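You operate a simulated robot arm through the tools that you are given. There is no shell and no other tool. Be economical: measure what you need, move in short steps, check, and stop when the job is done.

You are at the controls of a simulated two-armed robot. One attempt, no reset.

JOB
Press the zero button three times. Take the cream block and leave it on the right end of the upright's keybed. Take the maroon felt block from the top of the tool stand and leave it on the brown wheel. Open the tool cart drawer, take the beige sandbag from the inside of the tool cart drawer and put it on the sandpaper sheet, then shut the drawer. Take the cream felt board and leave it on the teal panel. Turn the spring knob to 3. Put two of the grey blocks from the keybed of the grand piano on the front of the pine table. Pick up the yellow brush with one hand, pass it to the other hand and put it on the shelf under the action bench. Put one of the sanding blocks from the keybed of the grand piano on the beige base there. Pull the top bench drawer open. Any order will do. Set down upright: cream block, maroon felt block.

It is judged by the outcome, as a careful person would: the job done as asked, and still so three seconds after it is handed in. It fails if anything else is knocked over, pushed out of place, dropped, spilled or broken. Flat cloth is picked up by pressing the open fingertips on it (5 to 10 N) and closing them slowly along it; thin cloth reads only 2 to 8 mm in the jaws.

ROBOT AND FRAMES
Two 6-joint arms with fingered hands on one trunk, on a base that drives. Base frame: it is fixed to the floor where the robot stands at the start and does not move with it; the origin is under the middle of the robot, x ahead of it, y to its left, z up; the surface under the hand at the start is at about z = 80.6. Lengths are in cm, angles in degrees, forces in N, time in s.
The left shoulder is at the start at [5, 17, 100.5], the right one opposite. With the tool pointing down near the work surface each hand reaches from about 52 to 78 cm from the robot's upright axis, wherever it stands, measured 20 degrees to its own side. Places, roughly: beige base (14x7x3 cm) [20, 330, 70]; beige sandbag (12x7x5 cm) [170, 340, 50]; brown wheel (6x6x3 cm) [180, 350, 60]; cream block [75, 0, 75]; cream felt board (8x5x3 cm) [180, 340, 20]; front of the pine table (108x24 cm) [192, 578, 78]; grey block (2x3x2 cm) [-10, 280, 70]; maroon felt block (7x3x3 cm) [210, 100, 80]; right end of the upright's keybed (12x15 cm) [226, 154, 68]; sanding block [-25, 300, 75]; sandpaper sheet [225, 575, 75]; shelf under the action bench [80, 0, 20]; spring knob [210, 340, 60]; teal panel (15x10x1 cm) [-240, 190, 90]; tool cart drawer [180, 340, 50]; top bench drawer [-120, 730, 70]; yellow brush (5x3x12 cm) [0, 310, 70]; zero button [80, -20, 130]. Payload 3.5 kg a hand.
The tool frame of a hand sits at the grasp point between the pads (the TCP): z along the fingers, y along the line on which they close. The tips reach 2.6 cm beyond it. Largest opening 13.2 cm; the body of the gripper starts 7.3 cm behind the TCP. The gripper is a hand of 3 fingers: y runs from the thumb to the fingers, the wrist lies at [0, 0, -23.4] in the tool frame, and closing takes about 1.5 s.
Orientation is told as [roll, pitch, yaw] about the base's x, y, z axes, in that order, counted from this pose: with the fingers straight down and closing along the base's y, the tool's x points along the base's -x, its y along +y and its z along -z.

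CONTROLS
- The arms move only by the tool play_rows. It takes "left_commands", "right_commands" or both (then of equal length, played together; a hand with none holds still); each is a list of rows, each an object (a shift or turn left out is 0, a gripper value left out holds the last) with "slide": the shift along the tool's x, y, z in cm, a list of three; "turn": the turn, a rotation vector about the tool's x, y, z in degrees, a list of three. In form: [{"slide": [dx, dy, dz], "turn": [wx, wy, wz]}, ...]. A call has 1 to 20 rows; each row shifts and turns the commanded pose from where the row before left it, along the tool's axes as they then stand. "left_fingers" and "right_fingers" are, for a hand that has rows, the finger opening in cm, from 0 to 13.2, set as the call begins (left out, the last holds). Rows are played at 5 a second. More than 5 cm and 8.6 degrees between two rows, or a gripper value outside its range, and nothing of the call is played. A pose out of reach is approached as far as the arm can. The call stops where the force on the tool passes 40 N (or 10 N more than at its start, if that is more) or the arm is blocked; 0.2 s more then pass. The fingers move at their own pace (about 10.8 cm/s each) and stop on an object; they squeeze with about 28 N. The grip force told is the motor's: it shows also when the fingers shut on nothing. Time passes only in rows, and 0.2 s behind the last, so rows that do not move let the fingers close. It gives the time, the measured TCP pose, the force on the tool (base axes), the opening and the grip force at its end, in the units of the frame above (readings bear some noise), with the torque about the TCP (base axes, N m) and any sound that the robot's microphone picked up, and new pictures: "views" is both (left out), scene, wrist or none (wrist: the cameras of the hands that moved).
- Cameras (640 x 400 px; columns grow to the right, rows downward): "scene" is now at [4.57, -0.33, 160.57]; the picture's right is [-0.03, -1.00, 0.00], its down [-0.66, 0.02, -0.75] and it looks along [0.75, -0.02, -0.66] (base axes); focal length 278 px, centre (320, 200). "left" rides on the left gripper at [-6.2, 0.3, -9.2] in its tool frame; the picture's right is [-0.05, -1.00, 0.00], its down [0.83, -0.04, -0.56] and it looks along [0.55, -0.03, 0.83] (tool axes); focal length 230 px, centre (320, 200). "right" rides on the right gripper at [6.2, 0.3, -9.2] in its tool frame; the picture's right is [-0.05, 1.00, 0.00], its down [-0.83, -0.04, -0.56] and it looks along [-0.55, -0.03, 0.83] (tool axes); focal length 230 px, centre (320, 200). There is no depth. A picture from a camera that has moved, and an enlarged one, comes with that camera's place and axes in the base frame and with its lens.
- slide_trunk(by): slides the trunk up (or, below 0, down) by that many cm; the arms and the scene camera ride with it, the base frame stays. It gives what a move gives, with no picture.
- base_move(legs): drives the robot by 1 to 6 legs, each [ahead, left, turn to the left] in cm, cm and degrees, along the robot's own axes; the way and the turn of a leg run together, so that a leg with both is an arc; at most 150 cm and 180 degrees a leg. The arms and the cameras ride along, it lands a little off, and it stops where it bumps. It gives what a move gives, and a new picture of the scene camera.
- grasp_type(shape, hand): the hand has 3 fingers and takes this shape, open, in about a second: jaw (thumb against the fingers, like two jaws); tri (thumb and two fingers); tip (a fingertip pinch); poke (one finger out to press); point (the index stretched); flat (the hand flat); cup (the hand cupped); fist (a fist). The gripper value then closes the fingers along that shape, each until it touches; the sizes above hold for jaw. It gives what a move gives, with no picture.
- aim_head(pan, tilt): turns the head with the scene camera to pan (to the left, within 86 degrees either way) and tilt (down, from -29 to 69), counted from straight ahead of the robot. It gives what a move gives, and a new picture of the scene camera.
- inspect(camera, box): a new picture of the part [left, top, right, bottom] of that camera's present view, enlarged. The clock stands still meanwhile.
- finish_job(): hands the job in; it is judged then, once.

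Go step by step. Nothing tells you exact positions but the pictures and the camera data: compare them with the known pose of the tool, close in by small moves and look again before you grip or let go. The budget is 546 turns and 360 pictures, counting those below and the enlarged ones. Unless the task says otherwise, let go and move clear before handing in, and close with one line.

The tools are called as name(argument=value, ...) on one line, values as JSON. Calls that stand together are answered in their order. play_rows: Moves the arms, as the interface text tells. Its arguments: {"type":"object","properties":{"left_commands":{"type":"array","items":{"type":"object","properties":{"slide":{"type":"array","items":{"type":"number"}},"turn":{"type":"array","items":{"type":"number"}}}}},"left_fingers":{"type":"number"},"right_commands":{"type":"array","items":{"type":"object","properties":{"slide":{"type":"array","items":{"type":"number"}},"turn":{"type":"array","items":{"type":"number"}}}}},"right_fingers":{"type":"number"},"views":{"type":"string","enum":["both","scene","wrist","none"]}},"required":[]} The other tools are called the same way: slide_trunk (by) slides the trunk up or down; grasp_type (shape, hand) gives the hand a shape; base_move (legs) drives the base; aim_head (pan, tilt) turns the head that bears the scene camera; inspect (camera, box) takes an enlarged picture of a part of a camera's view; finish_job () hands the job in.

At the start:

```text
clock: 0.0
left_eef_pos: [63.58, 21.09, 99.99]
left_tcp_rot: [0.0, -0.1, -0.1]
left_contact_force: [-0.3, -0.6, 0.1]
left_torque: [-0.01, -0.01, 0.01]
left_width: 13.2
left_grasp_force: 0.0
left_shape: jaw
right_eef_pos: [53.64, -40.02, 114.96]
right_tcp_rot: [-0.1, 0.0, 0.0]
right_contact_force: [-0.1, 0.2, 0.3]
right_torque: [-0.02, -0.01, 0.02]
right_width: 13.18
right_grasp_force: 0.1
right_shape: jaw
trunk travel left (down, up): [-62.0, 9.0]
robot x, y, heading: [-0.14, -0.47, -0.1]
head pan, tilt: [-1.5, 41.6]
```

scene: 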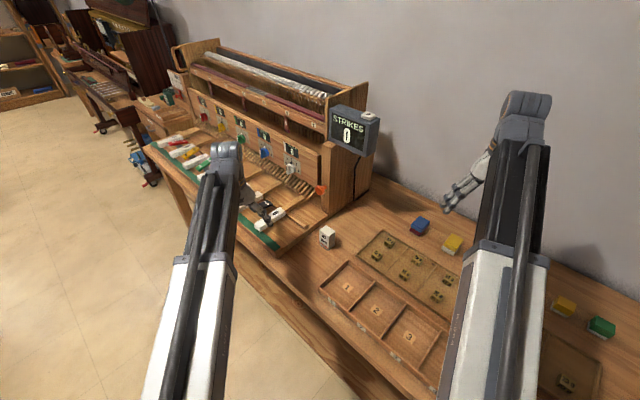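
right: 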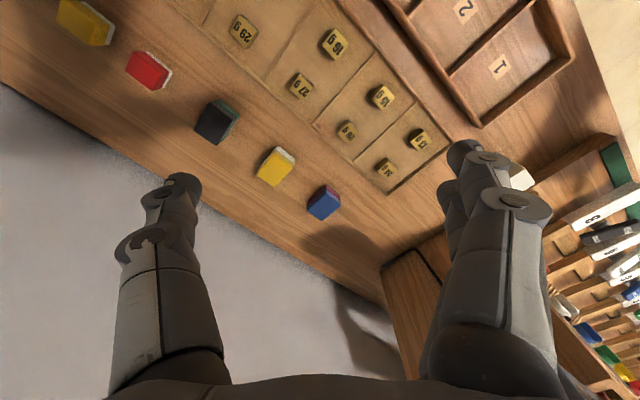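
left: 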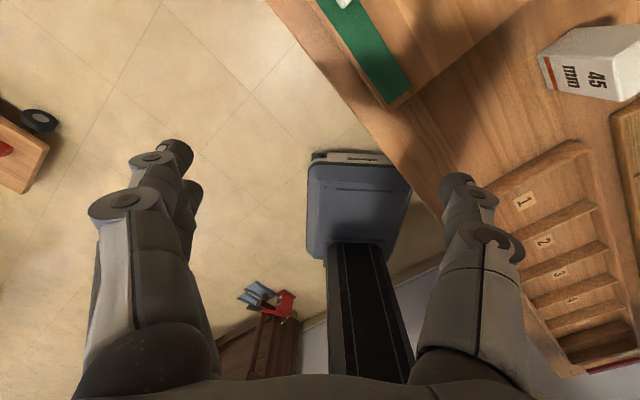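

The action bench is ahead of me, with the strikes counter, its button and the cream "45 mm" block. I'll look at these in detail and survey the room before moving.

inspect(camera="scene", box=[260, 80, 420, 260])

aim_head(pan=60, tilt=15)

```text
2.22 times, centred on (340, 170) of scene
camera zoom: at [4.57, -0.33, 160.57], right [-0.03, -1.0, 0.0], down [-0.66, 0.02, -0.75], along [0.75, -0.02, -0.66], focal length 617 px, centre (276, 267)
```

zoom: 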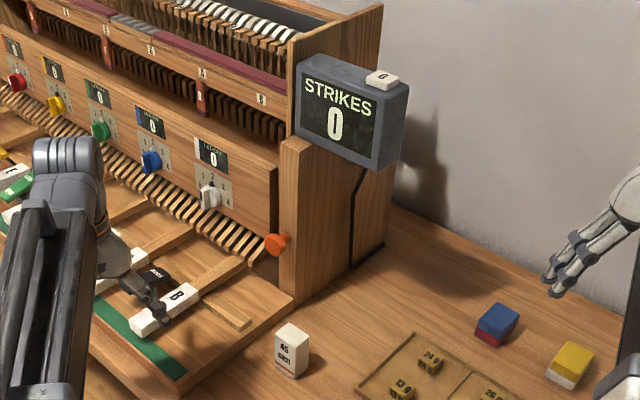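

```text
clock: 1.3
left_eef_pos: [63.62, 21.07, 99.89]
left_tcp_rot: [0.0, 0.0, -0.1]
left_contact_force: [0.7, 0.2, 0.0]
left_torque: [0.03, -0.02, -0.01]
left_width: 13.17
left_grasp_force: 0.0
left_shape: jaw
right_eef_pos: [53.69, -39.98, 114.95]
right_tcp_rot: [0.0, 0.0, 0.0]
right_contact_force: [0.7, -0.1, 0.3]
right_torque: [0.05, -0.02, -0.02]
right_width: 13.19
right_grasp_force: 0.1
right_shape: jaw
trunk travel left (down, up): [-62.0, 9.0]
robot x, y, heading: [0.18, 0.46, 0.1]
head pan, tilt: [60.0, 15.0]
camera scene: at [0.86, 7.98, 164.75], right [0.87, -0.5, 0.0], down [-0.13, -0.22, -0.97], along [0.48, 0.84, -0.26], focal length 278 px, centre (320, 200)
```

scene: 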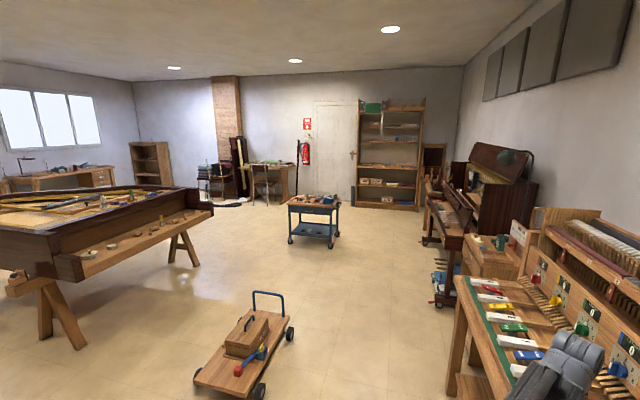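

I can see the whole room: the grand piano to the left, a dolly in the middle, the teal tool cart beyond it, and the uprights at right. I'll zoom in on these.

inspect(camera="scene", box=[270, 160, 370, 250])

inspect(camera="scene", box=[420, 140, 560, 320])

inspect(camera="scene", box=[0, 170, 220, 300])

aim_head(pan=86, tilt=15)

```text
4.44 times, centred on (320, 205) of scene
camera zoom: at [0.86, 7.98, 164.75], right [0.87, -0.5, 0.0], down [-0.13, -0.22, -0.97], along [0.48, 0.84, -0.26], focal length 1234 px, centre (320, 178)
```

zoom: 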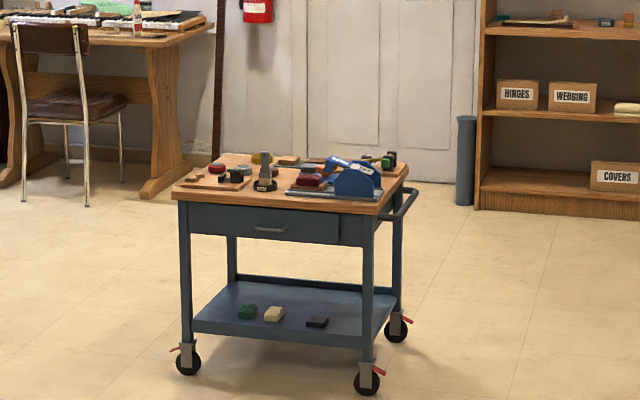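

```text
2.22 times, centred on (490, 230) of scene
camera zoom: at [0.86, 7.98, 164.75], right [0.87, -0.5, 0.0], down [-0.13, -0.22, -0.97], along [0.48, 0.84, -0.26], focal length 617 px, centre (-58, 133)
```

zoom: 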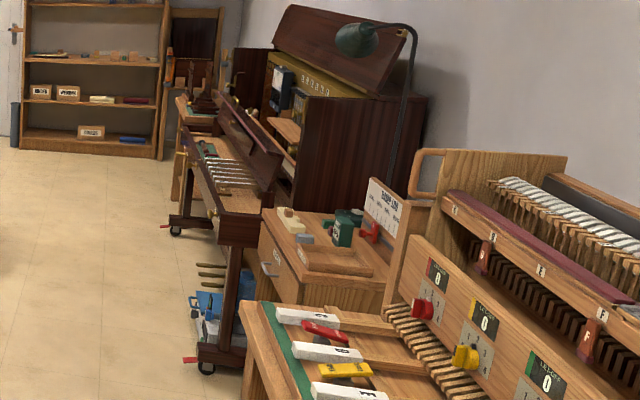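

```text
2.91 times, centred on (110, 235) of scene
camera zoom: at [0.86, 7.98, 164.75], right [0.87, -0.5, 0.0], down [-0.13, -0.22, -0.97], along [0.48, 0.84, -0.26], focal length 808 px, centre (931, 98)
```

zoom: 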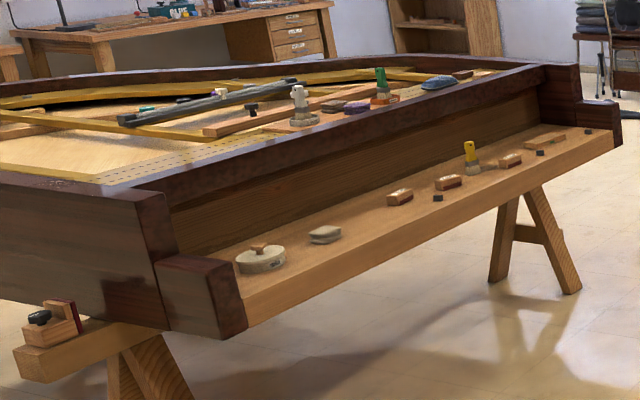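

```text
clock: 2.2
left_eef_pos: [63.6, 20.99, 100.04]
left_tcp_rot: [0.0, 0.1, -0.1]
left_contact_force: [0.0, -0.2, 0.3]
left_torque: [-0.03, -0.01, -0.03]
left_width: 13.19
left_grasp_force: 0.0
left_shape: jaw
right_eef_pos: [53.81, -39.99, 114.91]
right_tcp_rot: [0.0, 0.0, 0.0]
right_contact_force: [0.1, -0.5, 0.2]
right_torque: [0.03, -0.04, 0.03]
right_width: 13.18
right_grasp_force: 0.1
right_shape: jaw
trunk travel left (down, up): [-62.0, 9.0]
robot x, y, heading: [-0.01, 0.03, -0.0]
head pan, tilt: [85.9, 15.0]
camera scene: at [-3.15, 9.21, 164.76], right [1.0, -0.07, 0.0], down [-0.02, -0.26, -0.97], along [0.07, 0.96, -0.26], focal length 278 px, centre (320, 200)
```

scene: 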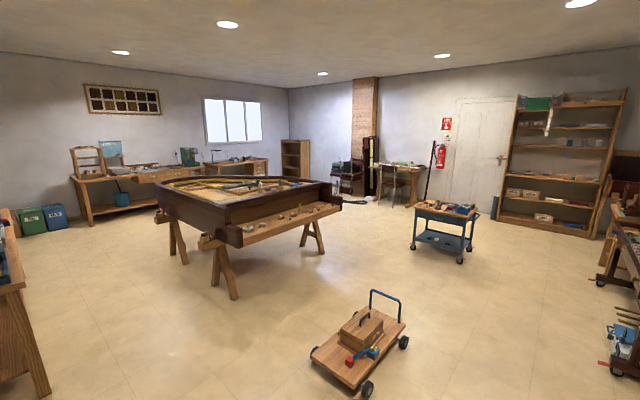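

The layout is clear. Next I'll triangulate the button and the cream block from two head pans.

aim_head(pan=25, tilt=35)

inspect(camera="scene", box=[440, 80, 640, 260])

aim_head(pan=-55, tilt=35)

inspect(camera="scene", box=[0, 80, 200, 260])

```text
clock: 3.5
left_eef_pos: [63.6, 20.98, 99.94]
left_tcp_rot: [0.0, 0.1, 0.0]
left_contact_force: [0.9, -0.6, -0.1]
left_torque: [-0.03, 0.01, 0.0]
left_width: 13.19
left_grasp_force: 0.2
left_shape: jaw
right_eef_pos: [53.67, -40.03, 115.12]
right_tcp_rot: [-0.1, 0.0, 0.0]
right_contact_force: [-0.1, 0.2, 0.4]
right_torque: [-0.01, 0.02, -0.03]
right_width: 13.19
right_grasp_force: 0.0
right_shape: jaw
trunk travel left (down, up): [-62.0, 9.0]
robot x, y, heading: [-0.21, 0.26, 0.3]
head pan, tilt: [25.0, 35.0]
camera scene: at [4.16, 3.63, 161.56], right [0.42, -0.91, 0.0], down [-0.52, -0.24, -0.82], along [0.74, 0.35, -0.57], focal length 278 px, centre (320, 200)
```

scene: 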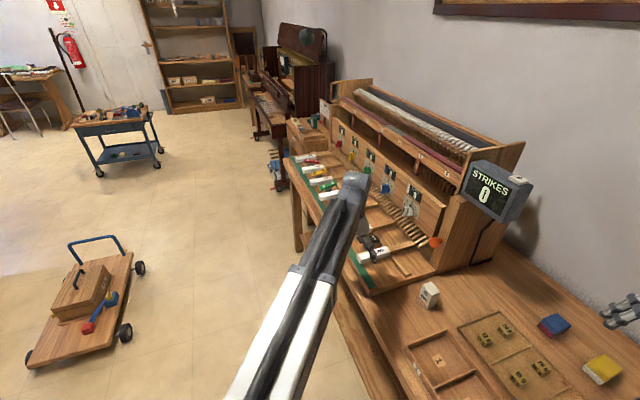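

```text
2.22 times, centred on (540, 170) of scene
camera zoom: at [4.16, 3.63, 161.56], right [0.42, -0.91, 0.0], down [-0.52, -0.24, -0.82], along [0.74, 0.35, -0.57], focal length 617 px, centre (-169, 267)
```

zoom: 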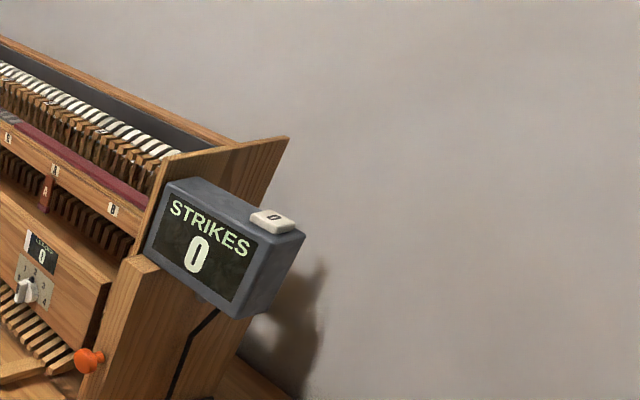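

```text
clock: 5.1
left_eef_pos: [63.56, 21.11, 99.97]
left_tcp_rot: [-0.1, -0.1, 0.0]
left_contact_force: [0.4, -0.4, -0.4]
left_torque: [0.01, -0.01, 0.01]
left_width: 13.19
left_grasp_force: 0.2
left_shape: jaw
right_eef_pos: [53.72, -39.92, 115.0]
right_tcp_rot: [0.1, 0.0, -0.1]
right_contact_force: [0.5, -0.6, -0.9]
right_torque: [0.02, -0.04, 0.0]
right_width: 13.2
right_grasp_force: 0.0
right_shape: jaw
trunk travel left (down, up): [-62.0, 9.0]
robot x, y, heading: [0.16, 0.19, -0.1]
head pan, tilt: [-55.0, 35.0]
camera scene: at [1.24, -7.31, 161.56], right [-0.82, -0.57, 0.0], down [-0.33, 0.47, -0.82], along [0.47, -0.67, -0.57], focal length 278 px, centre (320, 200)
```

scene: 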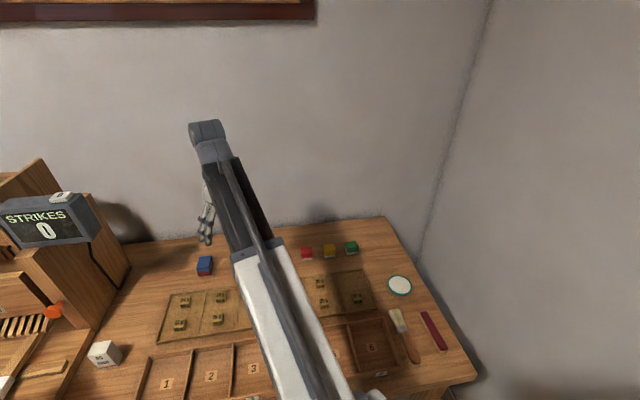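

```text
2.22 times, centred on (100, 170) of scene
camera zoom: at [1.24, -7.31, 161.56], right [-0.82, -0.57, 0.0], down [-0.33, 0.47, -0.82], along [0.47, -0.67, -0.57], focal length 617 px, centre (809, 267)
```

zoom: 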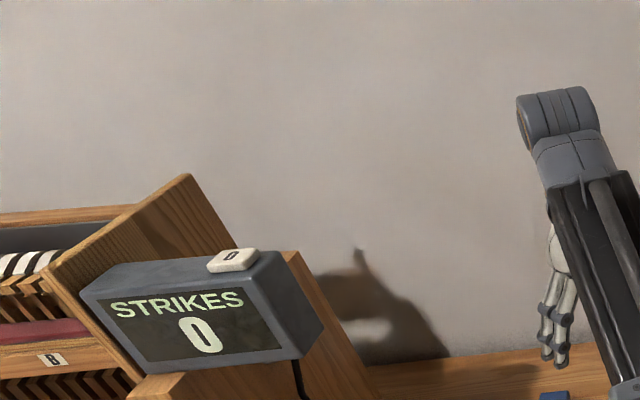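

The button is at about [81, -16.4, 125.5] and the cream block's centre is near [75, -5, 79.5]. I'll shape the right hand to poke and move it to a pitched pre-press pose.

grasp_type(hand="right", shape="poke")

aim_head(pan=-15, tilt=30)

play_rows(right_commands=[{"slide": [0, 4, -3], "turn": [0, -7.5, 0]}, {"slide": [0, 4, -3], "turn": [0, -7.5, 0]}, {"slide": [0, 4, -3], "turn": [0, -7.5, 0]}, {"slide": [0, 4, -3], "turn": [0, -7.5, 0]}, {"slide": [0, 4, -3], "turn": [0, -7.5, 0]}, {"slide": [0, 3, -3], "turn": [0, -7.5, 0]}])

```text
clock: 6.0
left_eef_pos: [63.55, 21.06, 100.03]
left_tcp_rot: [0.0, 0.0, 0.0]
left_contact_force: [0.6, -0.9, -0.1]
left_torque: [0.03, 0.01, -0.02]
left_width: 13.21
left_grasp_force: 0.0
left_shape: jaw
right_eef_pos: [53.73, -40.18, 114.92]
right_tcp_rot: [0.0, 0.0, -0.1]
right_contact_force: [0.2, -0.2, 0.6]
right_torque: [-0.02, 0.0, 0.0]
right_width: 0.0
right_grasp_force: 0.0
right_shape: poke
trunk travel left (down, up): [-62.0, 9.0]
robot x, y, heading: [0.14, 0.11, 0.0]
head pan, tilt: [-55.0, 35.0]
```

```text
clock: 7.0
left_eef_pos: [63.47, 21.12, 99.91]
left_tcp_rot: [0.0, 0.0, 0.0]
left_contact_force: [-0.2, 0.9, -0.2]
left_torque: [-0.01, 0.01, 0.01]
left_width: 13.17
left_grasp_force: 0.0
left_shape: jaw
right_eef_pos: [53.78, -39.99, 114.99]
right_tcp_rot: [0.0, 0.0, -0.1]
right_contact_force: [0.7, -0.6, -0.4]
right_torque: [0.01, 0.01, 0.01]
right_width: 0.0
right_grasp_force: 0.1
right_shape: poke
trunk travel left (down, up): [-62.0, 9.0]
robot x, y, heading: [0.29, 0.05, 0.0]
head pan, tilt: [-15.0, 30.0]
camera scene: at [4.91, -2.45, 162.33], right [-0.26, -0.97, 0.0], down [-0.48, 0.13, -0.87], along [0.84, -0.22, -0.5], focal length 278 px, centre (320, 200)
```

scene: 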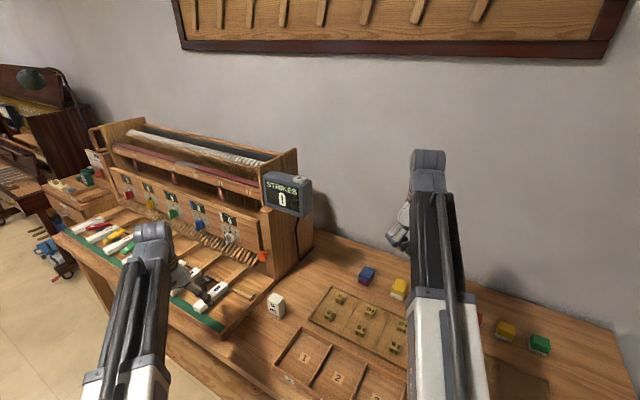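

```text
clock: 8.4
left_eef_pos: [63.55, 21.06, 100.08]
left_tcp_rot: [0.0, 0.1, 0.0]
left_contact_force: [-0.2, 0.3, 0.0]
left_torque: [0.03, -0.01, 0.02]
left_width: 13.16
left_grasp_force: 0.1
left_shape: jaw
right_eef_pos: [50.64, -17.14, 129.4]
right_tcp_rot: [0.0, -45.2, -0.1]
right_contact_force: [-0.5, 0.5, -0.2]
right_torque: [-0.01, 0.02, -0.02]
right_width: 0.0
right_grasp_force: 0.0
right_shape: poke
right hand out of reach, approached as far as the arm can: row 6
trunk travel left (down, up): [-62.0, 9.0]
robot x, y, heading: [-0.35, -0.09, 0.2]
head pan, tilt: [-15.0, 30.0]
camera scene: at [4.9, -2.41, 162.34], right [-0.26, -0.97, 0.0], down [-0.48, 0.13, -0.87], along [0.84, -0.22, -0.5], focal length 278 px, centre (320, 200)
camera right: at [39.59, -16.68, 131.64], right [0.04, 1.0, 0.04], down [0.19, -0.04, 0.98], along [0.98, -0.03, -0.19], focal length 230 px, centre (320, 200)
```

scene: 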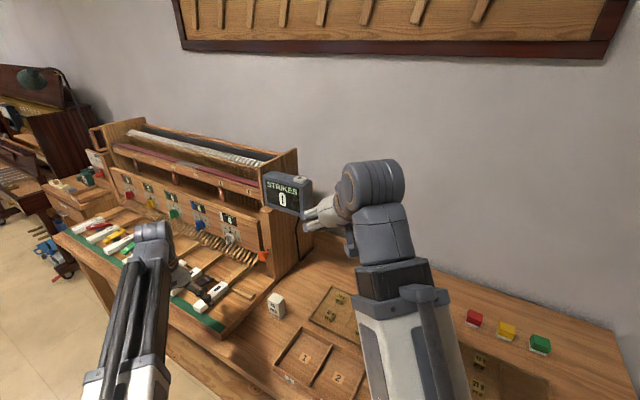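
right: 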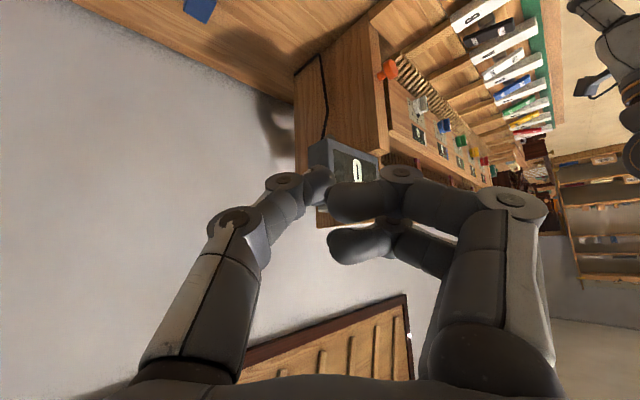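

The poke shape leaves the fingers rather close to each other. I'll try the "point" shape and compare.

grasp_type(hand="right", shape="point")

inspect(camera="right", box=[0, 0, 640, 400])

inspect(camera="scene", box=[240, 120, 440, 300])

```text
clock: 9.3
left_eef_pos: [63.68, 21.09, 99.98]
left_tcp_rot: [0.0, -0.1, 0.1]
left_contact_force: [-0.3, -0.2, 0.0]
left_torque: [-0.02, -0.01, 0.0]
left_width: 13.2
left_grasp_force: 0.1
left_shape: jaw
right_eef_pos: [50.59, -17.19, 129.48]
right_tcp_rot: [0.0, -44.9, 0.1]
right_contact_force: [-0.1, 0.1, -0.4]
right_torque: [0.02, 0.02, 0.03]
right_width: 0.0
right_grasp_force: 0.1
right_shape: point
trunk travel left (down, up): [-62.0, 9.0]
robot x, y, heading: [0.22, -0.34, -0.1]
head pan, tilt: [-15.0, 30.0]
```

```text
1.00 times, centred on (320, 200) of right (not enlarged: the box is as wide or as high as the picture)
camera zoom: at [39.62, -16.74, 131.63], right [0.04, 1.0, 0.04], down [0.2, -0.04, 0.98], along [0.98, -0.03, -0.2], focal length 230 px, centre (320, 200)
```

zoom: 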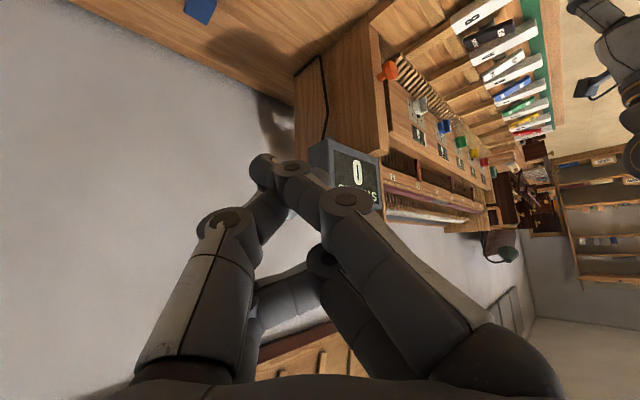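

```text
2.22 times, centred on (340, 210) of scene
camera zoom: at [4.91, -2.44, 162.34], right [-0.26, -0.97, 0.0], down [-0.48, 0.13, -0.87], along [0.84, -0.22, -0.5], focal length 617 px, centre (276, 178)
```

zoom: 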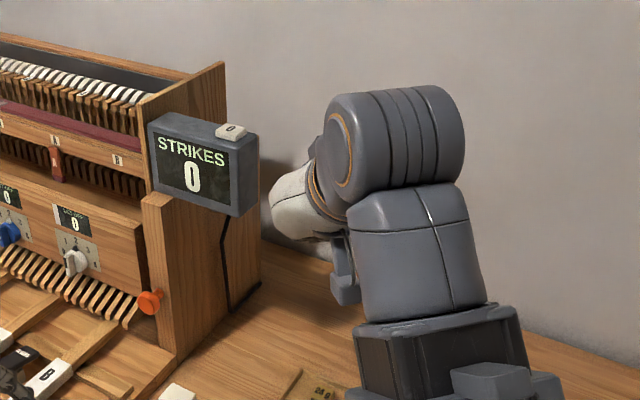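

Neither of those shapes gives a clean tip. I'll use the closed jaw, whose tip position is known, with the trunk raised for reach.

grasp_type(hand="right", shape="jaw")

slide_trunk(by=9)

play_rows(right_commands=[{"slide": [0, 0, 0]}, {"slide": [-3.5, 0.2, 3.5]}, {"slide": [-3.5, 0.2, 3.5]}, {"slide": [0, 0.3, 4.5]}, {"slide": [0, 0, 4.5]}, {"slide": [0, 0, 0]}, {"slide": [0, 0, 0]}], right_fingers=0)

```text
clock: 10.2
left_eef_pos: [63.54, 21.02, 99.97]
left_tcp_rot: [0.0, -0.1, 0.0]
left_contact_force: [-0.1, 0.7, 0.2]
left_torque: [0.02, 0.01, 0.02]
left_width: 13.18
left_grasp_force: 0.1
left_shape: jaw
right_eef_pos: [50.65, -17.18, 129.3]
right_tcp_rot: [0.0, -45.0, -0.1]
right_contact_force: [0.3, -0.1, -0.6]
right_torque: [0.01, -0.03, -0.02]
right_width: 9.47
right_grasp_force: 0.1
right_shape: jaw
trunk travel left (down, up): [-62.0, 9.0]
robot x, y, heading: [0.01, 0.07, -0.0]
head pan, tilt: [-15.0, 30.0]
```

```text
clock: 11.5
left_eef_pos: [63.55, 21.09, 108.96]
left_tcp_rot: [0.1, 0.1, 0.1]
left_contact_force: [0.4, -0.4, 1.1]
left_torque: [0.0, -0.03, 0.01]
left_width: 13.18
left_grasp_force: 0.1
left_shape: jaw
right_eef_pos: [50.64, -17.15, 138.24]
right_tcp_rot: [-0.1, -45.1, 0.0]
right_contact_force: [0.0, 0.3, -0.7]
right_torque: [0.03, 0.01, 0.01]
right_width: 9.49
right_grasp_force: 0.0
right_shape: jaw
trunk travel left (down, up): [-71.0, 0.0]
robot x, y, heading: [-0.07, 0.01, 0.3]
head pan, tilt: [-15.0, 30.0]
```

```text
clock: 13.1
left_eef_pos: [63.49, 20.96, 108.96]
left_tcp_rot: [0.0, 0.0, 0.0]
left_contact_force: [0.6, 1.2, 0.2]
left_torque: [0.02, -0.01, 0.03]
left_width: 13.2
left_grasp_force: 0.0
left_shape: jaw
right_eef_pos: [66.91, -16.41, 131.94]
right_tcp_rot: [0.0, -45.0, 0.0]
right_contact_force: [0.7, -0.4, -0.2]
right_torque: [-0.02, 0.01, -0.01]
right_width: 0.0
right_grasp_force: 27.8
right_shape: jaw
trunk travel left (down, up): [-71.0, 0.0]
robot x, y, heading: [0.23, -0.15, 0.1]
head pan, tilt: [-15.0, 30.0]
camera scene: at [4.93, -2.44, 171.33], right [-0.26, -0.97, 0.0], down [-0.48, 0.13, -0.87], along [0.84, -0.22, -0.5], focal length 278 px, centre (320, 200)
camera right: at [55.91, -16.01, 134.29], right [0.04, 1.0, 0.04], down [0.19, -0.04, 0.98], along [0.98, -0.03, -0.2], focal length 230 px, centre (320, 200)
```

scene: 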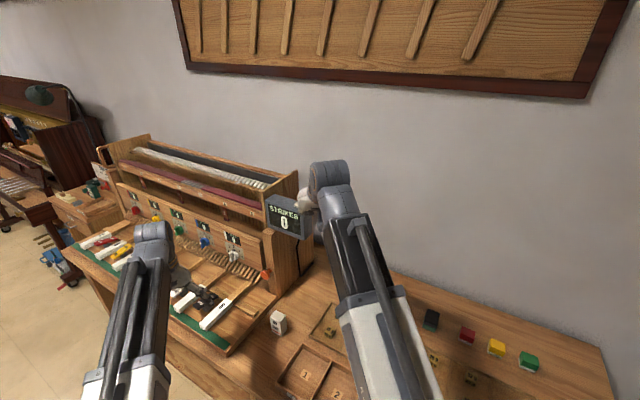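
right: 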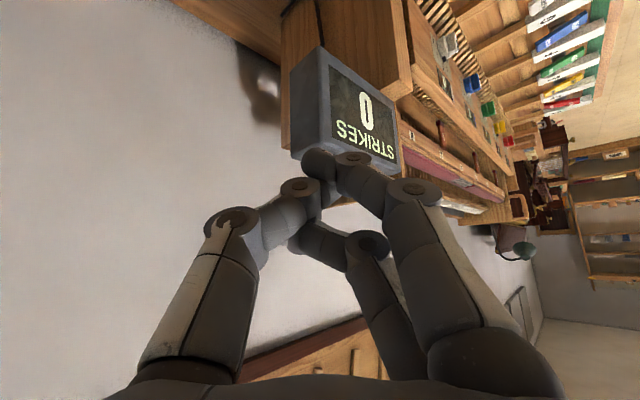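

The tip is aligned in y with the button. Moving it above the button now.

play_rows(right_commands=[{"slide": [-2.5, 0, 3.3]}, {"slide": [-2.5, 0, 3.3]}, {"slide": [-2.6, 0, 3.2]}])

inspect(camera="scene", box=[250, 150, 370, 250])

```text
clock: 13.9
left_eef_pos: [63.55, 21.05, 109.0]
left_tcp_rot: [0.0, 0.0, 0.0]
left_contact_force: [0.7, -0.5, -0.3]
left_torque: [0.0, 0.06, 0.0]
left_width: 13.19
left_grasp_force: 0.2
left_shape: jaw
right_eef_pos: [79.27, -16.25, 130.47]
right_tcp_rot: [0.1, -45.1, 0.1]
right_contact_force: [0.1, 0.3, -0.1]
right_torque: [-0.03, 0.02, 0.0]
right_width: 0.04
right_grasp_force: 27.6
right_shape: jaw
trunk travel left (down, up): [-71.0, 0.0]
robot x, y, heading: [0.12, -0.52, 0.1]
head pan, tilt: [-15.0, 30.0]
camera scene: at [4.99, -2.44, 171.33], right [-0.26, -0.97, 0.0], down [-0.48, 0.13, -0.87], along [0.84, -0.22, -0.5], focal length 278 px, centre (320, 200)
camera right: at [68.29, -15.89, 132.75], right [0.04, 1.0, 0.04], down [0.19, -0.04, 0.98], along [0.98, -0.03, -0.2], focal length 230 px, centre (320, 200)
```

scene: 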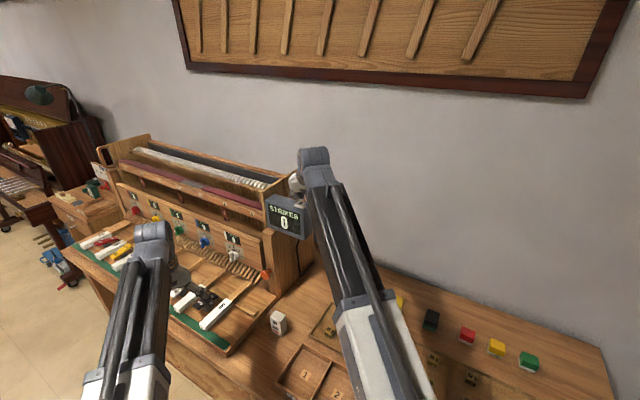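
right: 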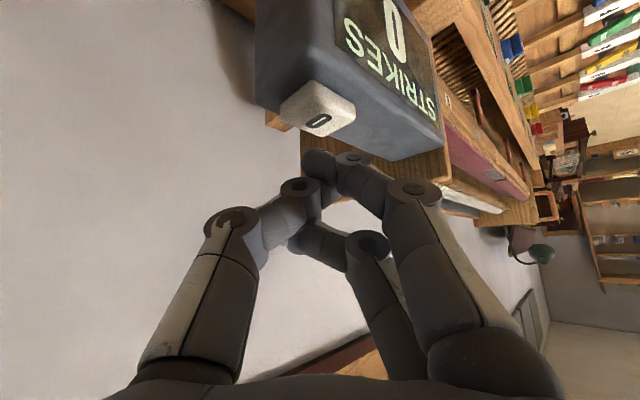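

```text
4.00 times, centred on (310, 200) of scene
camera zoom: at [4.99, -2.44, 171.33], right [-0.26, -0.97, 0.0], down [-0.48, 0.13, -0.87], along [0.84, -0.22, -0.5], focal length 1110 px, centre (360, 200)
```

zoom: 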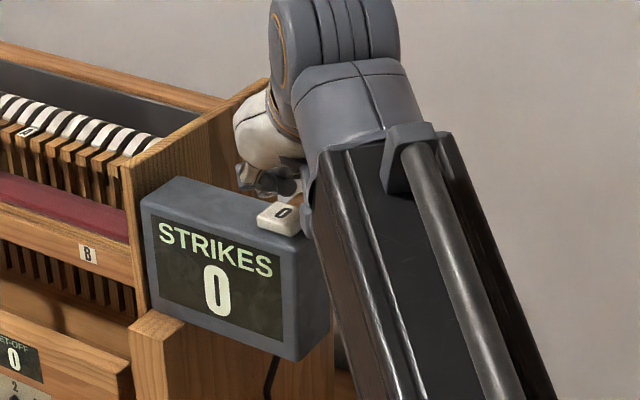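

The tip is just above and slightly beyond the button. Pressing down gently in small steps, watching force.

play_rows(right_commands=[{"slide": [0.5, 0, -0.5]}, {"slide": [0.7, 0, 0.7]}, {"slide": [0.35, 0, 0.35]}, {"slide": [0.2, 0, 0.2]}, {"slide": [0.2, 0, 0.2]}], views="none")

inspect(camera="right", box=[220, 60, 420, 220])

```text
clock: 15.1
left_eef_pos: [63.53, 21.14, 109.02]
left_tcp_rot: [0.1, -0.1, 0.1]
left_contact_force: [-0.2, -0.2, -0.9]
left_torque: [0.01, 0.0, 0.01]
left_width: 13.21
left_grasp_force: 0.0
left_shape: jaw
right_eef_pos: [78.37, -16.47, 128.43]
right_tcp_rot: [0.0, -45.1, 0.0]
right_contact_force: [1.2, 0.5, 1.8]
right_torque: [0.0, -0.01, 0.01]
right_width: 0.0
right_grasp_force: 28.4
right_shape: jaw
trunk travel left (down, up): [-71.0, 0.0]
robot x, y, heading: [-0.36, -0.23, 0.1]
head pan, tilt: [-15.0, 30.0]
```

```text
2.50 times, centred on (320, 140) of right
camera zoom: at [67.46, -16.03, 130.71], right [0.04, 1.0, 0.04], down [0.19, -0.04, 0.98], along [0.98, -0.03, -0.19], focal length 575 px, centre (320, 350)
```

zoom: 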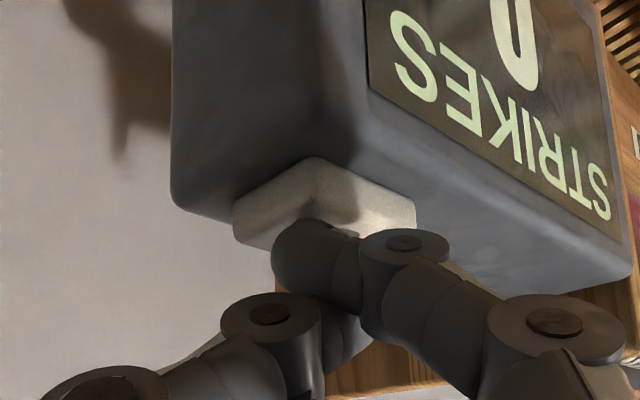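

Just touching the button. Pressing a little further.

play_rows(right_commands=[{"slide": [0.14, 0, 0.14]}, {"slide": [0.14, 0, 0.14]}], views="none")

play_rows(right_commands=[{"slide": [0.14, 0, 0.14]}], views="none")

play_rows(right_commands=[{"slide": [0.14, 0, 0.14]}], views="none")

```text
clock: 15.7
left_eef_pos: [63.57, 21.08, 108.99]
left_tcp_rot: [-0.1, 0.0, 0.0]
left_contact_force: [0.2, 0.9, 0.1]
left_torque: [0.05, -0.03, 0.0]
left_width: 13.2
left_grasp_force: 0.1
left_shape: jaw
right_eef_pos: [78.44, -16.35, 128.06]
right_tcp_rot: [0.0, -45.2, 0.0]
right_contact_force: [2.3, 1.2, 8.9]
right_torque: [0.01, -0.16, 0.0]
right_width: 0.01
right_grasp_force: 28.0
right_shape: jaw
trunk travel left (down, up): [-71.0, 0.0]
robot x, y, heading: [0.08, -0.08, 0.2]
head pan, tilt: [-15.0, 30.0]
heard: click
```

```text
clock: 16.1
left_eef_pos: [63.62, 21.14, 108.93]
left_tcp_rot: [0.0, 0.0, 0.0]
left_contact_force: [0.0, -0.2, -0.5]
left_torque: [-0.03, 0.0, 0.02]
left_width: 13.19
left_grasp_force: 0.0
left_shape: jaw
right_eef_pos: [78.57, -16.4, 128.02]
right_tcp_rot: [0.0, -45.3, 0.1]
right_contact_force: [6.8, 2.2, 17.0]
right_torque: [-0.01, -0.28, 0.09]
right_width: 0.01
right_grasp_force: 28.1
right_shape: jaw
trunk travel left (down, up): [-71.0, 0.0]
robot x, y, heading: [-0.19, 0.03, -0.2]
head pan, tilt: [-15.0, 30.0]
```

```text
clock: 16.5
left_eef_pos: [63.52, 21.14, 109.07]
left_tcp_rot: [-0.1, -0.1, 0.0]
left_contact_force: [-0.3, -0.7, 0.4]
left_torque: [-0.01, -0.02, 0.0]
left_width: 13.2
left_grasp_force: 0.0
left_shape: jaw
right_eef_pos: [78.44, -16.29, 127.9]
right_tcp_rot: [0.0, -45.5, 0.1]
right_contact_force: [7.5, 4.7, 27.4]
right_torque: [-0.05, -0.37, 0.06]
right_width: 0.0
right_grasp_force: 27.9
right_shape: jaw
trunk travel left (down, up): [-71.0, 0.0]
robot x, y, heading: [0.01, 0.11, 0.2]
head pan, tilt: [-15.0, 30.0]
```

One click heard. I'll release fully (1.6 cm up), then press again, one press at a time.

play_rows(right_commands=[{"slide": [-0.57, 0, -0.57]}, {"slide": [-0.57, 0, -0.57]}, {"slide": [0, 0, 0]}, {"slide": [0, 0, 0]}], views="none")

play_rows(right_commands=[{"slide": [0.57, 0, 0.57]}, {"slide": [0.35, 0, 0.35]}, {"slide": [0.12, 0, 0.12]}], views="none")

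play_rows(right_commands=[{"slide": [-0.57, 0, -0.57]}, {"slide": [-0.47, 0, -0.47]}, {"slide": [0, 0, 0]}, {"slide": [0, 0, 0]}], views="none")

```text
clock: 17.5
left_eef_pos: [63.49, 21.06, 108.87]
left_tcp_rot: [-0.1, 0.0, 0.0]
left_contact_force: [-0.6, -0.6, 0.2]
left_torque: [-0.02, 0.03, 0.0]
left_width: 13.2
left_grasp_force: 0.1
left_shape: jaw
right_eef_pos: [78.34, -16.49, 129.17]
right_tcp_rot: [-0.1, -44.9, -0.1]
right_contact_force: [-0.1, -0.1, 0.8]
right_torque: [0.04, -0.03, 0.02]
right_width: 0.01
right_grasp_force: 27.4
right_shape: jaw
trunk travel left (down, up): [-71.0, 0.0]
robot x, y, heading: [-0.06, 0.12, -0.1]
head pan, tilt: [-15.0, 30.0]
```

```text
clock: 18.3
left_eef_pos: [63.4, 21.16, 109.06]
left_tcp_rot: [0.0, 0.0, 0.0]
left_contact_force: [0.0, -0.5, 0.0]
left_torque: [-0.06, 0.01, 0.01]
left_width: 13.18
left_grasp_force: 0.0
left_shape: jaw
right_eef_pos: [78.58, -16.26, 127.96]
right_tcp_rot: [-0.1, -45.3, 0.2]
right_contact_force: [5.1, 2.2, 15.2]
right_torque: [-0.05, -0.23, 0.07]
right_width: 0.0
right_grasp_force: 28.1
right_shape: jaw
trunk travel left (down, up): [-71.0, 0.0]
robot x, y, heading: [0.28, -0.1, 0.0]
head pan, tilt: [-15.0, 30.0]
heard: click
```

```text
clock: 19.3
left_eef_pos: [63.56, 21.11, 108.95]
left_tcp_rot: [0.0, -0.1, 0.1]
left_contact_force: [0.1, -0.4, 0.4]
left_torque: [0.02, 0.01, -0.04]
left_width: 13.18
left_grasp_force: 0.2
left_shape: jaw
right_eef_pos: [78.43, -16.52, 129.12]
right_tcp_rot: [-0.1, -45.0, -0.1]
right_contact_force: [-0.4, -0.1, 0.0]
right_torque: [0.0, 0.02, 0.0]
right_width: 0.0
right_grasp_force: 28.2
right_shape: jaw
trunk travel left (down, up): [-71.0, 0.0]
robot x, y, heading: [-0.47, -0.16, -0.0]
head pan, tilt: [-15.0, 30.0]
```

Third press, then retreat clear upward and back.

play_rows(right_commands=[{"slide": [0.57, 0, 0.57]}, {"slide": [0.35, 0, 0.35]}, {"slide": [0.12, 0, 0.12]}], views="none")

play_rows(right_commands=[{"slide": [-0.57, 0, -0.57]}, {"slide": [-1.5, 0, -1.5]}, {"slide": [-1, 0, -3]}, {"slide": [1, 0, -4.5]}, {"slide": [1, 0, -4.5]}, {"slide": [3.5, 0, -3.5]}], right_fingers=8, views="scene")

inspect(camera="scene", box=[220, 160, 380, 360])

```text
clock: 20.1
left_eef_pos: [63.51, 21.14, 109.06]
left_tcp_rot: [0.0, 0.0, 0.0]
left_contact_force: [0.3, 0.2, 0.1]
left_torque: [-0.01, -0.01, 0.0]
left_width: 13.19
left_grasp_force: 0.0
left_shape: jaw
right_eef_pos: [78.47, -16.42, 127.93]
right_tcp_rot: [0.0, -45.3, 0.0]
right_contact_force: [4.2, 1.1, 14.5]
right_torque: [-0.04, -0.17, 0.03]
right_width: 0.0
right_grasp_force: 27.7
right_shape: jaw
trunk travel left (down, up): [-71.0, 0.0]
robot x, y, heading: [-0.12, -0.06, -0.2]
head pan, tilt: [-15.0, 30.0]
heard: click
```

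```text
clock: 21.5
left_eef_pos: [63.46, 20.99, 108.99]
left_tcp_rot: [0.0, 0.0, 0.1]
left_contact_force: [0.0, 0.0, 0.1]
left_torque: [-0.01, -0.02, -0.02]
left_width: 13.22
left_grasp_force: 0.0
left_shape: jaw
right_eef_pos: [64.16, -16.36, 138.34]
right_tcp_rot: [0.0, -45.1, 0.0]
right_contact_force: [0.5, 0.0, 0.4]
right_torque: [-0.01, -0.02, 0.0]
right_width: 7.98
right_grasp_force: 0.0
right_shape: jaw
trunk travel left (down, up): [-71.0, 0.0]
robot x, y, heading: [0.3, -0.07, -0.0]
head pan, tilt: [-15.0, 30.0]
camera scene: at [4.83, -2.45, 171.34], right [-0.26, -0.97, 0.0], down [-0.48, 0.13, -0.87], along [0.84, -0.22, -0.5], focal length 278 px, centre (320, 200)
```

scene: 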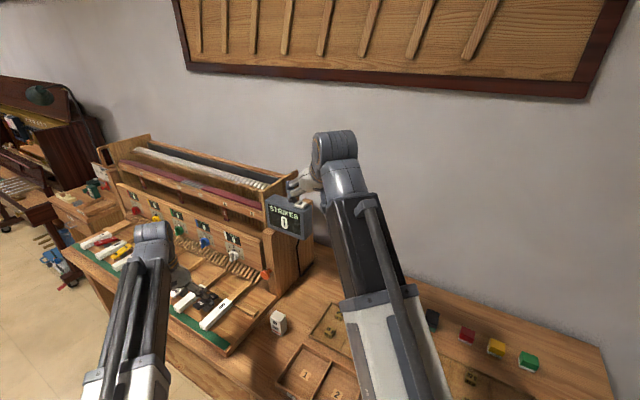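

```text
2.00 times, centred on (300, 260) of scene
camera zoom: at [4.83, -2.45, 171.34], right [-0.26, -0.97, 0.0], down [-0.48, 0.13, -0.87], along [0.84, -0.22, -0.5], focal length 555 px, centre (360, 80)
```

zoom: 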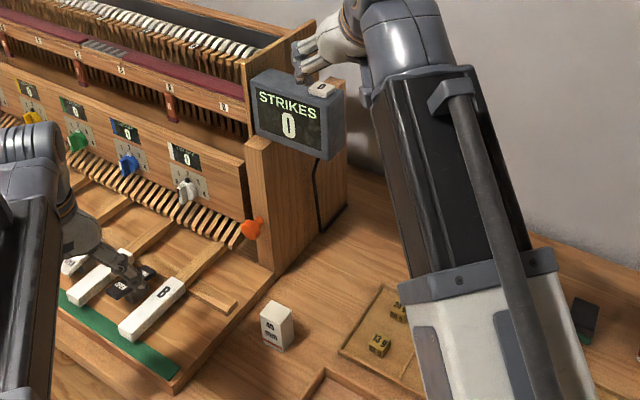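

Three clicks are done. Now I'll lower the trunk and bring the right hand tool-down near the cream block.

slide_trunk(by=-9)

play_rows(right_commands=[{"slide": [4, 1, 0], "turn": [0, 7.5, 0]}, {"slide": [4, 1, 0], "turn": [0, 7.5, 0]}, {"slide": [3, 2, 1], "turn": [0, 7.5, 0]}, {"slide": [2, 2, 2], "turn": [0, 7.5, 0]}, {"slide": [0, 2, 3], "turn": [0, 7.5, 0]}, {"slide": [0, 2, 3], "turn": [0, 7.5, 0]}, {"slide": [0, 0, 4]}, {"slide": [0, 0, 4]}], views="both")

```text
clock: 22.7
left_eef_pos: [63.55, 21.07, 100.07]
left_tcp_rot: [0.0, -0.1, 0.0]
left_contact_force: [1.0, -0.1, -0.2]
left_torque: [0.01, -0.01, -0.01]
left_width: 13.21
left_grasp_force: 0.1
left_shape: jaw
right_eef_pos: [64.24, -16.34, 129.47]
right_tcp_rot: [0.0, -45.0, 0.0]
right_contact_force: [-0.1, 0.5, 0.3]
right_torque: [0.0, 0.02, 0.03]
right_width: 7.97
right_grasp_force: 0.1
right_shape: jaw
trunk travel left (down, up): [-62.0, 9.0]
robot x, y, heading: [0.12, -0.02, -0.1]
head pan, tilt: [-15.0, 30.0]
```

```text
clock: 24.5
left_eef_pos: [63.52, 21.02, 99.92]
left_tcp_rot: [0.0, 0.0, 0.0]
left_contact_force: [0.5, 0.4, -0.8]
left_torque: [0.0, 0.0, 0.0]
left_width: 13.18
left_grasp_force: 0.1
left_shape: jaw
right_eef_pos: [56.33, -6.41, 105.19]
right_tcp_rot: [-0.1, 0.0, 0.0]
right_contact_force: [0.6, 0.5, -0.2]
right_torque: [0.02, 0.0, 0.01]
right_width: 8.01
right_grasp_force: 0.0
right_shape: jaw
trunk travel left (down, up): [-62.0, 9.0]
robot x, y, heading: [-0.17, -0.08, -0.2]
head pan, tilt: [-15.0, 30.0]
camera scene: at [4.93, -2.44, 162.34], right [-0.26, -0.97, 0.0], down [-0.48, 0.13, -0.87], along [0.84, -0.22, -0.5], focal length 278 px, centre (320, 200)
camera right: at [50.08, -5.98, 114.51], right [0.05, 1.0, 0.0], down [0.83, -0.04, 0.56], along [0.55, -0.03, -0.83], focal length 230 px, centre (320, 200)
```

scene: 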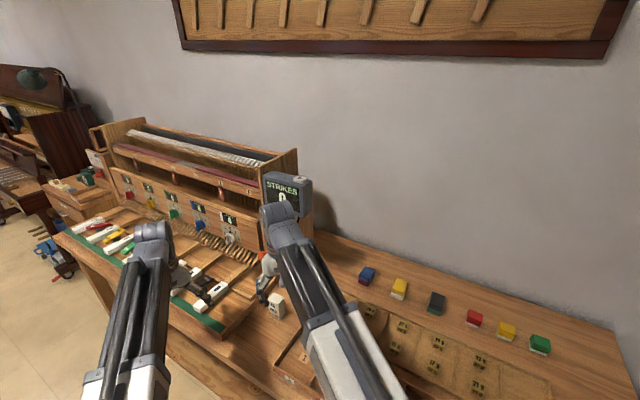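
right: 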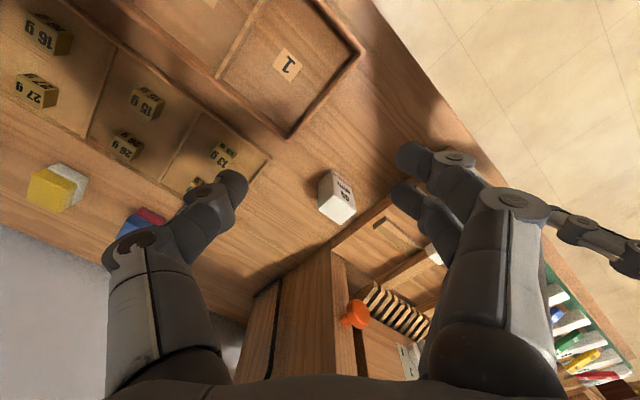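

The block is in view of the right wrist camera. Let me enlarge it to read its orientation.

inspect(camera="right", box=[270, 140, 400, 240])

```text
4.00 times, centred on (335, 190) of right
camera zoom: at [50.08, -5.98, 114.51], right [0.05, 1.0, 0.0], down [0.83, -0.04, 0.56], along [0.55, -0.03, -0.83], focal length 920 px, centre (260, 240)
```

zoom: 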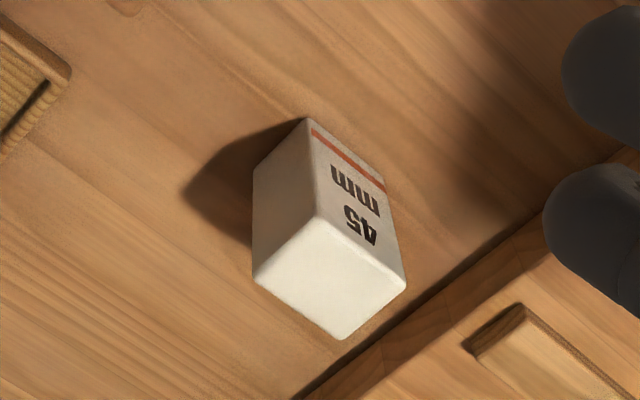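

The block stands turned about 45°, its top about 5.5 × 3.8 cm, next to the key frame. I'll move over it, turning the hand 45° so it closes across the short side.

play_rows(right_commands=[{"slide": [-5, 0.6, 4]}, {"slide": [-5, 0.6, 4]}, {"slide": [-5.0, 0.7, 4.5], "turn": [0, 0, -7.5]}, {"turn": [0, 0, -7.5]}, {"turn": [0, 0, -7.5]}, {"turn": [0, 0, -7.5]}, {"turn": [0, 0, -7.5]}, {"turn": [0, 0, -7.5]}], views="both")

```text
refused: row 1 steps farther than a row can; nothing moved
```

Those steps were too long; splitting them.

play_rows(right_commands=[{"slide": [-3.7, 0.5, 3.1]}, {"slide": [-3.7, 0.5, 3.1]}, {"slide": [-3.7, 0.5, 3.1]}, {"slide": [-3.7, 0.4, 3.1], "turn": [0, 0, -7.5]}, {"turn": [0, 0, -7.5]}, {"turn": [0, 0, -7.5]}, {"turn": [0, 0, -7.5]}, {"turn": [0, 0, -7.5]}, {"turn": [0, 0, -7.5]}], views="both")

inspect(camera="right", box=[230, 130, 410, 270])

```text
clock: 26.5
left_eef_pos: [63.59, 21.14, 100.09]
left_tcp_rot: [0.1, 0.0, 0.0]
left_contact_force: [-0.4, -0.1, 0.2]
left_torque: [0.03, -0.01, 0.0]
left_width: 13.21
left_grasp_force: 0.1
left_shape: jaw
right_eef_pos: [71.04, -4.63, 92.85]
right_tcp_rot: [0.1, 0.0, 45.1]
right_contact_force: [-0.3, 0.3, -0.8]
right_torque: [0.02, 0.0, 0.0]
right_width: 7.98
right_grasp_force: 0.0
right_shape: jaw
trunk travel left (down, up): [-62.0, 9.0]
robot x, y, heading: [0.04, -0.42, 0.1]
head pan, tilt: [-15.0, 30.0]
camera scene: at [4.92, -2.44, 162.34], right [-0.26, -0.97, 0.0], down [-0.48, 0.13, -0.87], along [0.84, -0.22, -0.5], focal length 278 px, centre (320, 200)
camera right: at [66.47, -8.58, 102.2], right [-0.67, 0.74, 0.0], down [0.62, 0.56, 0.56], along [0.41, 0.37, -0.83], focal length 230 px, centre (320, 200)
```

scene: 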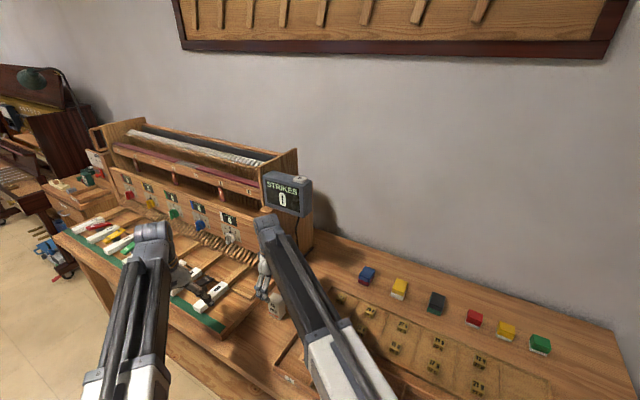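
right: 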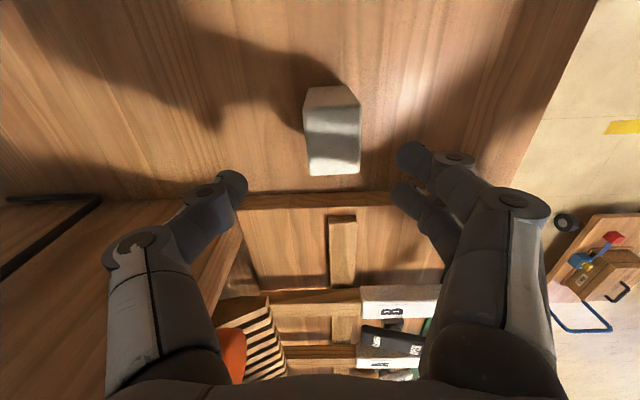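

```text
2.86 times, centred on (320, 200) of right
camera zoom: at [66.47, -8.58, 102.2], right [-0.67, 0.74, 0.0], down [0.62, 0.56, 0.56], along [0.41, 0.37, -0.83], focal length 657 px, centre (320, 200)
```

zoom: 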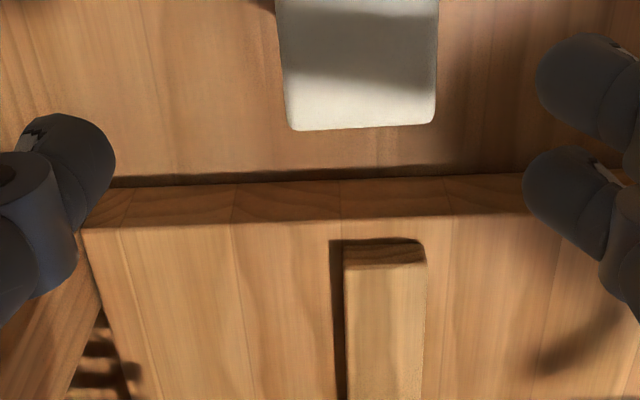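

The block's top is at z ≈ 87.7, its centre near [69.8, -4.5]. I'll align and descend around it.

play_rows(right_commands=[{"slide": [0.85, 1.0, 0], "turn": [0, 0, -3]}, {"slide": [0, 0, 2.8]}, {"slide": [0, 0, 2.8]}, {"slide": [0, 0, 2.4]}], views="wrist")

```text
clock: 27.5
left_eef_pos: [63.43, 21.15, 100.0]
left_tcp_rot: [0.0, 0.0, -0.1]
left_contact_force: [0.2, -0.4, -0.9]
left_torque: [0.01, 0.01, 0.0]
left_width: 13.19
left_grasp_force: 0.1
left_shape: jaw
right_eef_pos: [69.86, -4.4, 84.89]
right_tcp_rot: [0.0, 0.0, 47.9]
right_contact_force: [-0.6, 0.0, 0.0]
right_torque: [-0.01, 0.01, 0.04]
right_width: 7.99
right_grasp_force: 0.1
right_shape: jaw
trunk travel left (down, up): [-62.0, 9.0]
robot x, y, heading: [-0.02, 0.08, 0.1]
head pan, tilt: [-15.0, 30.0]
camera right: at [65.37, -8.67, 94.27], right [-0.71, 0.71, 0.0], down [0.59, 0.59, 0.56], along [0.39, 0.39, -0.83], focal length 230 px, centre (320, 200)
```

right: 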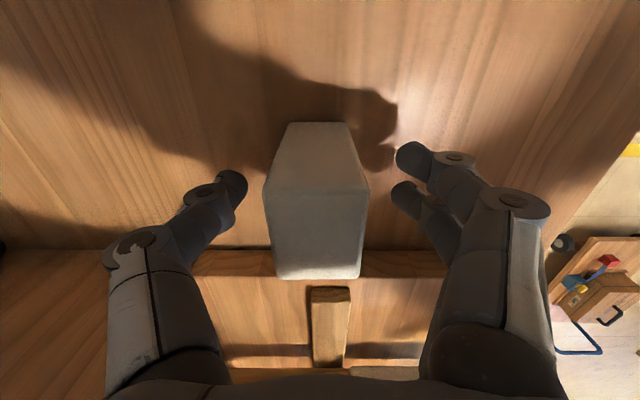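

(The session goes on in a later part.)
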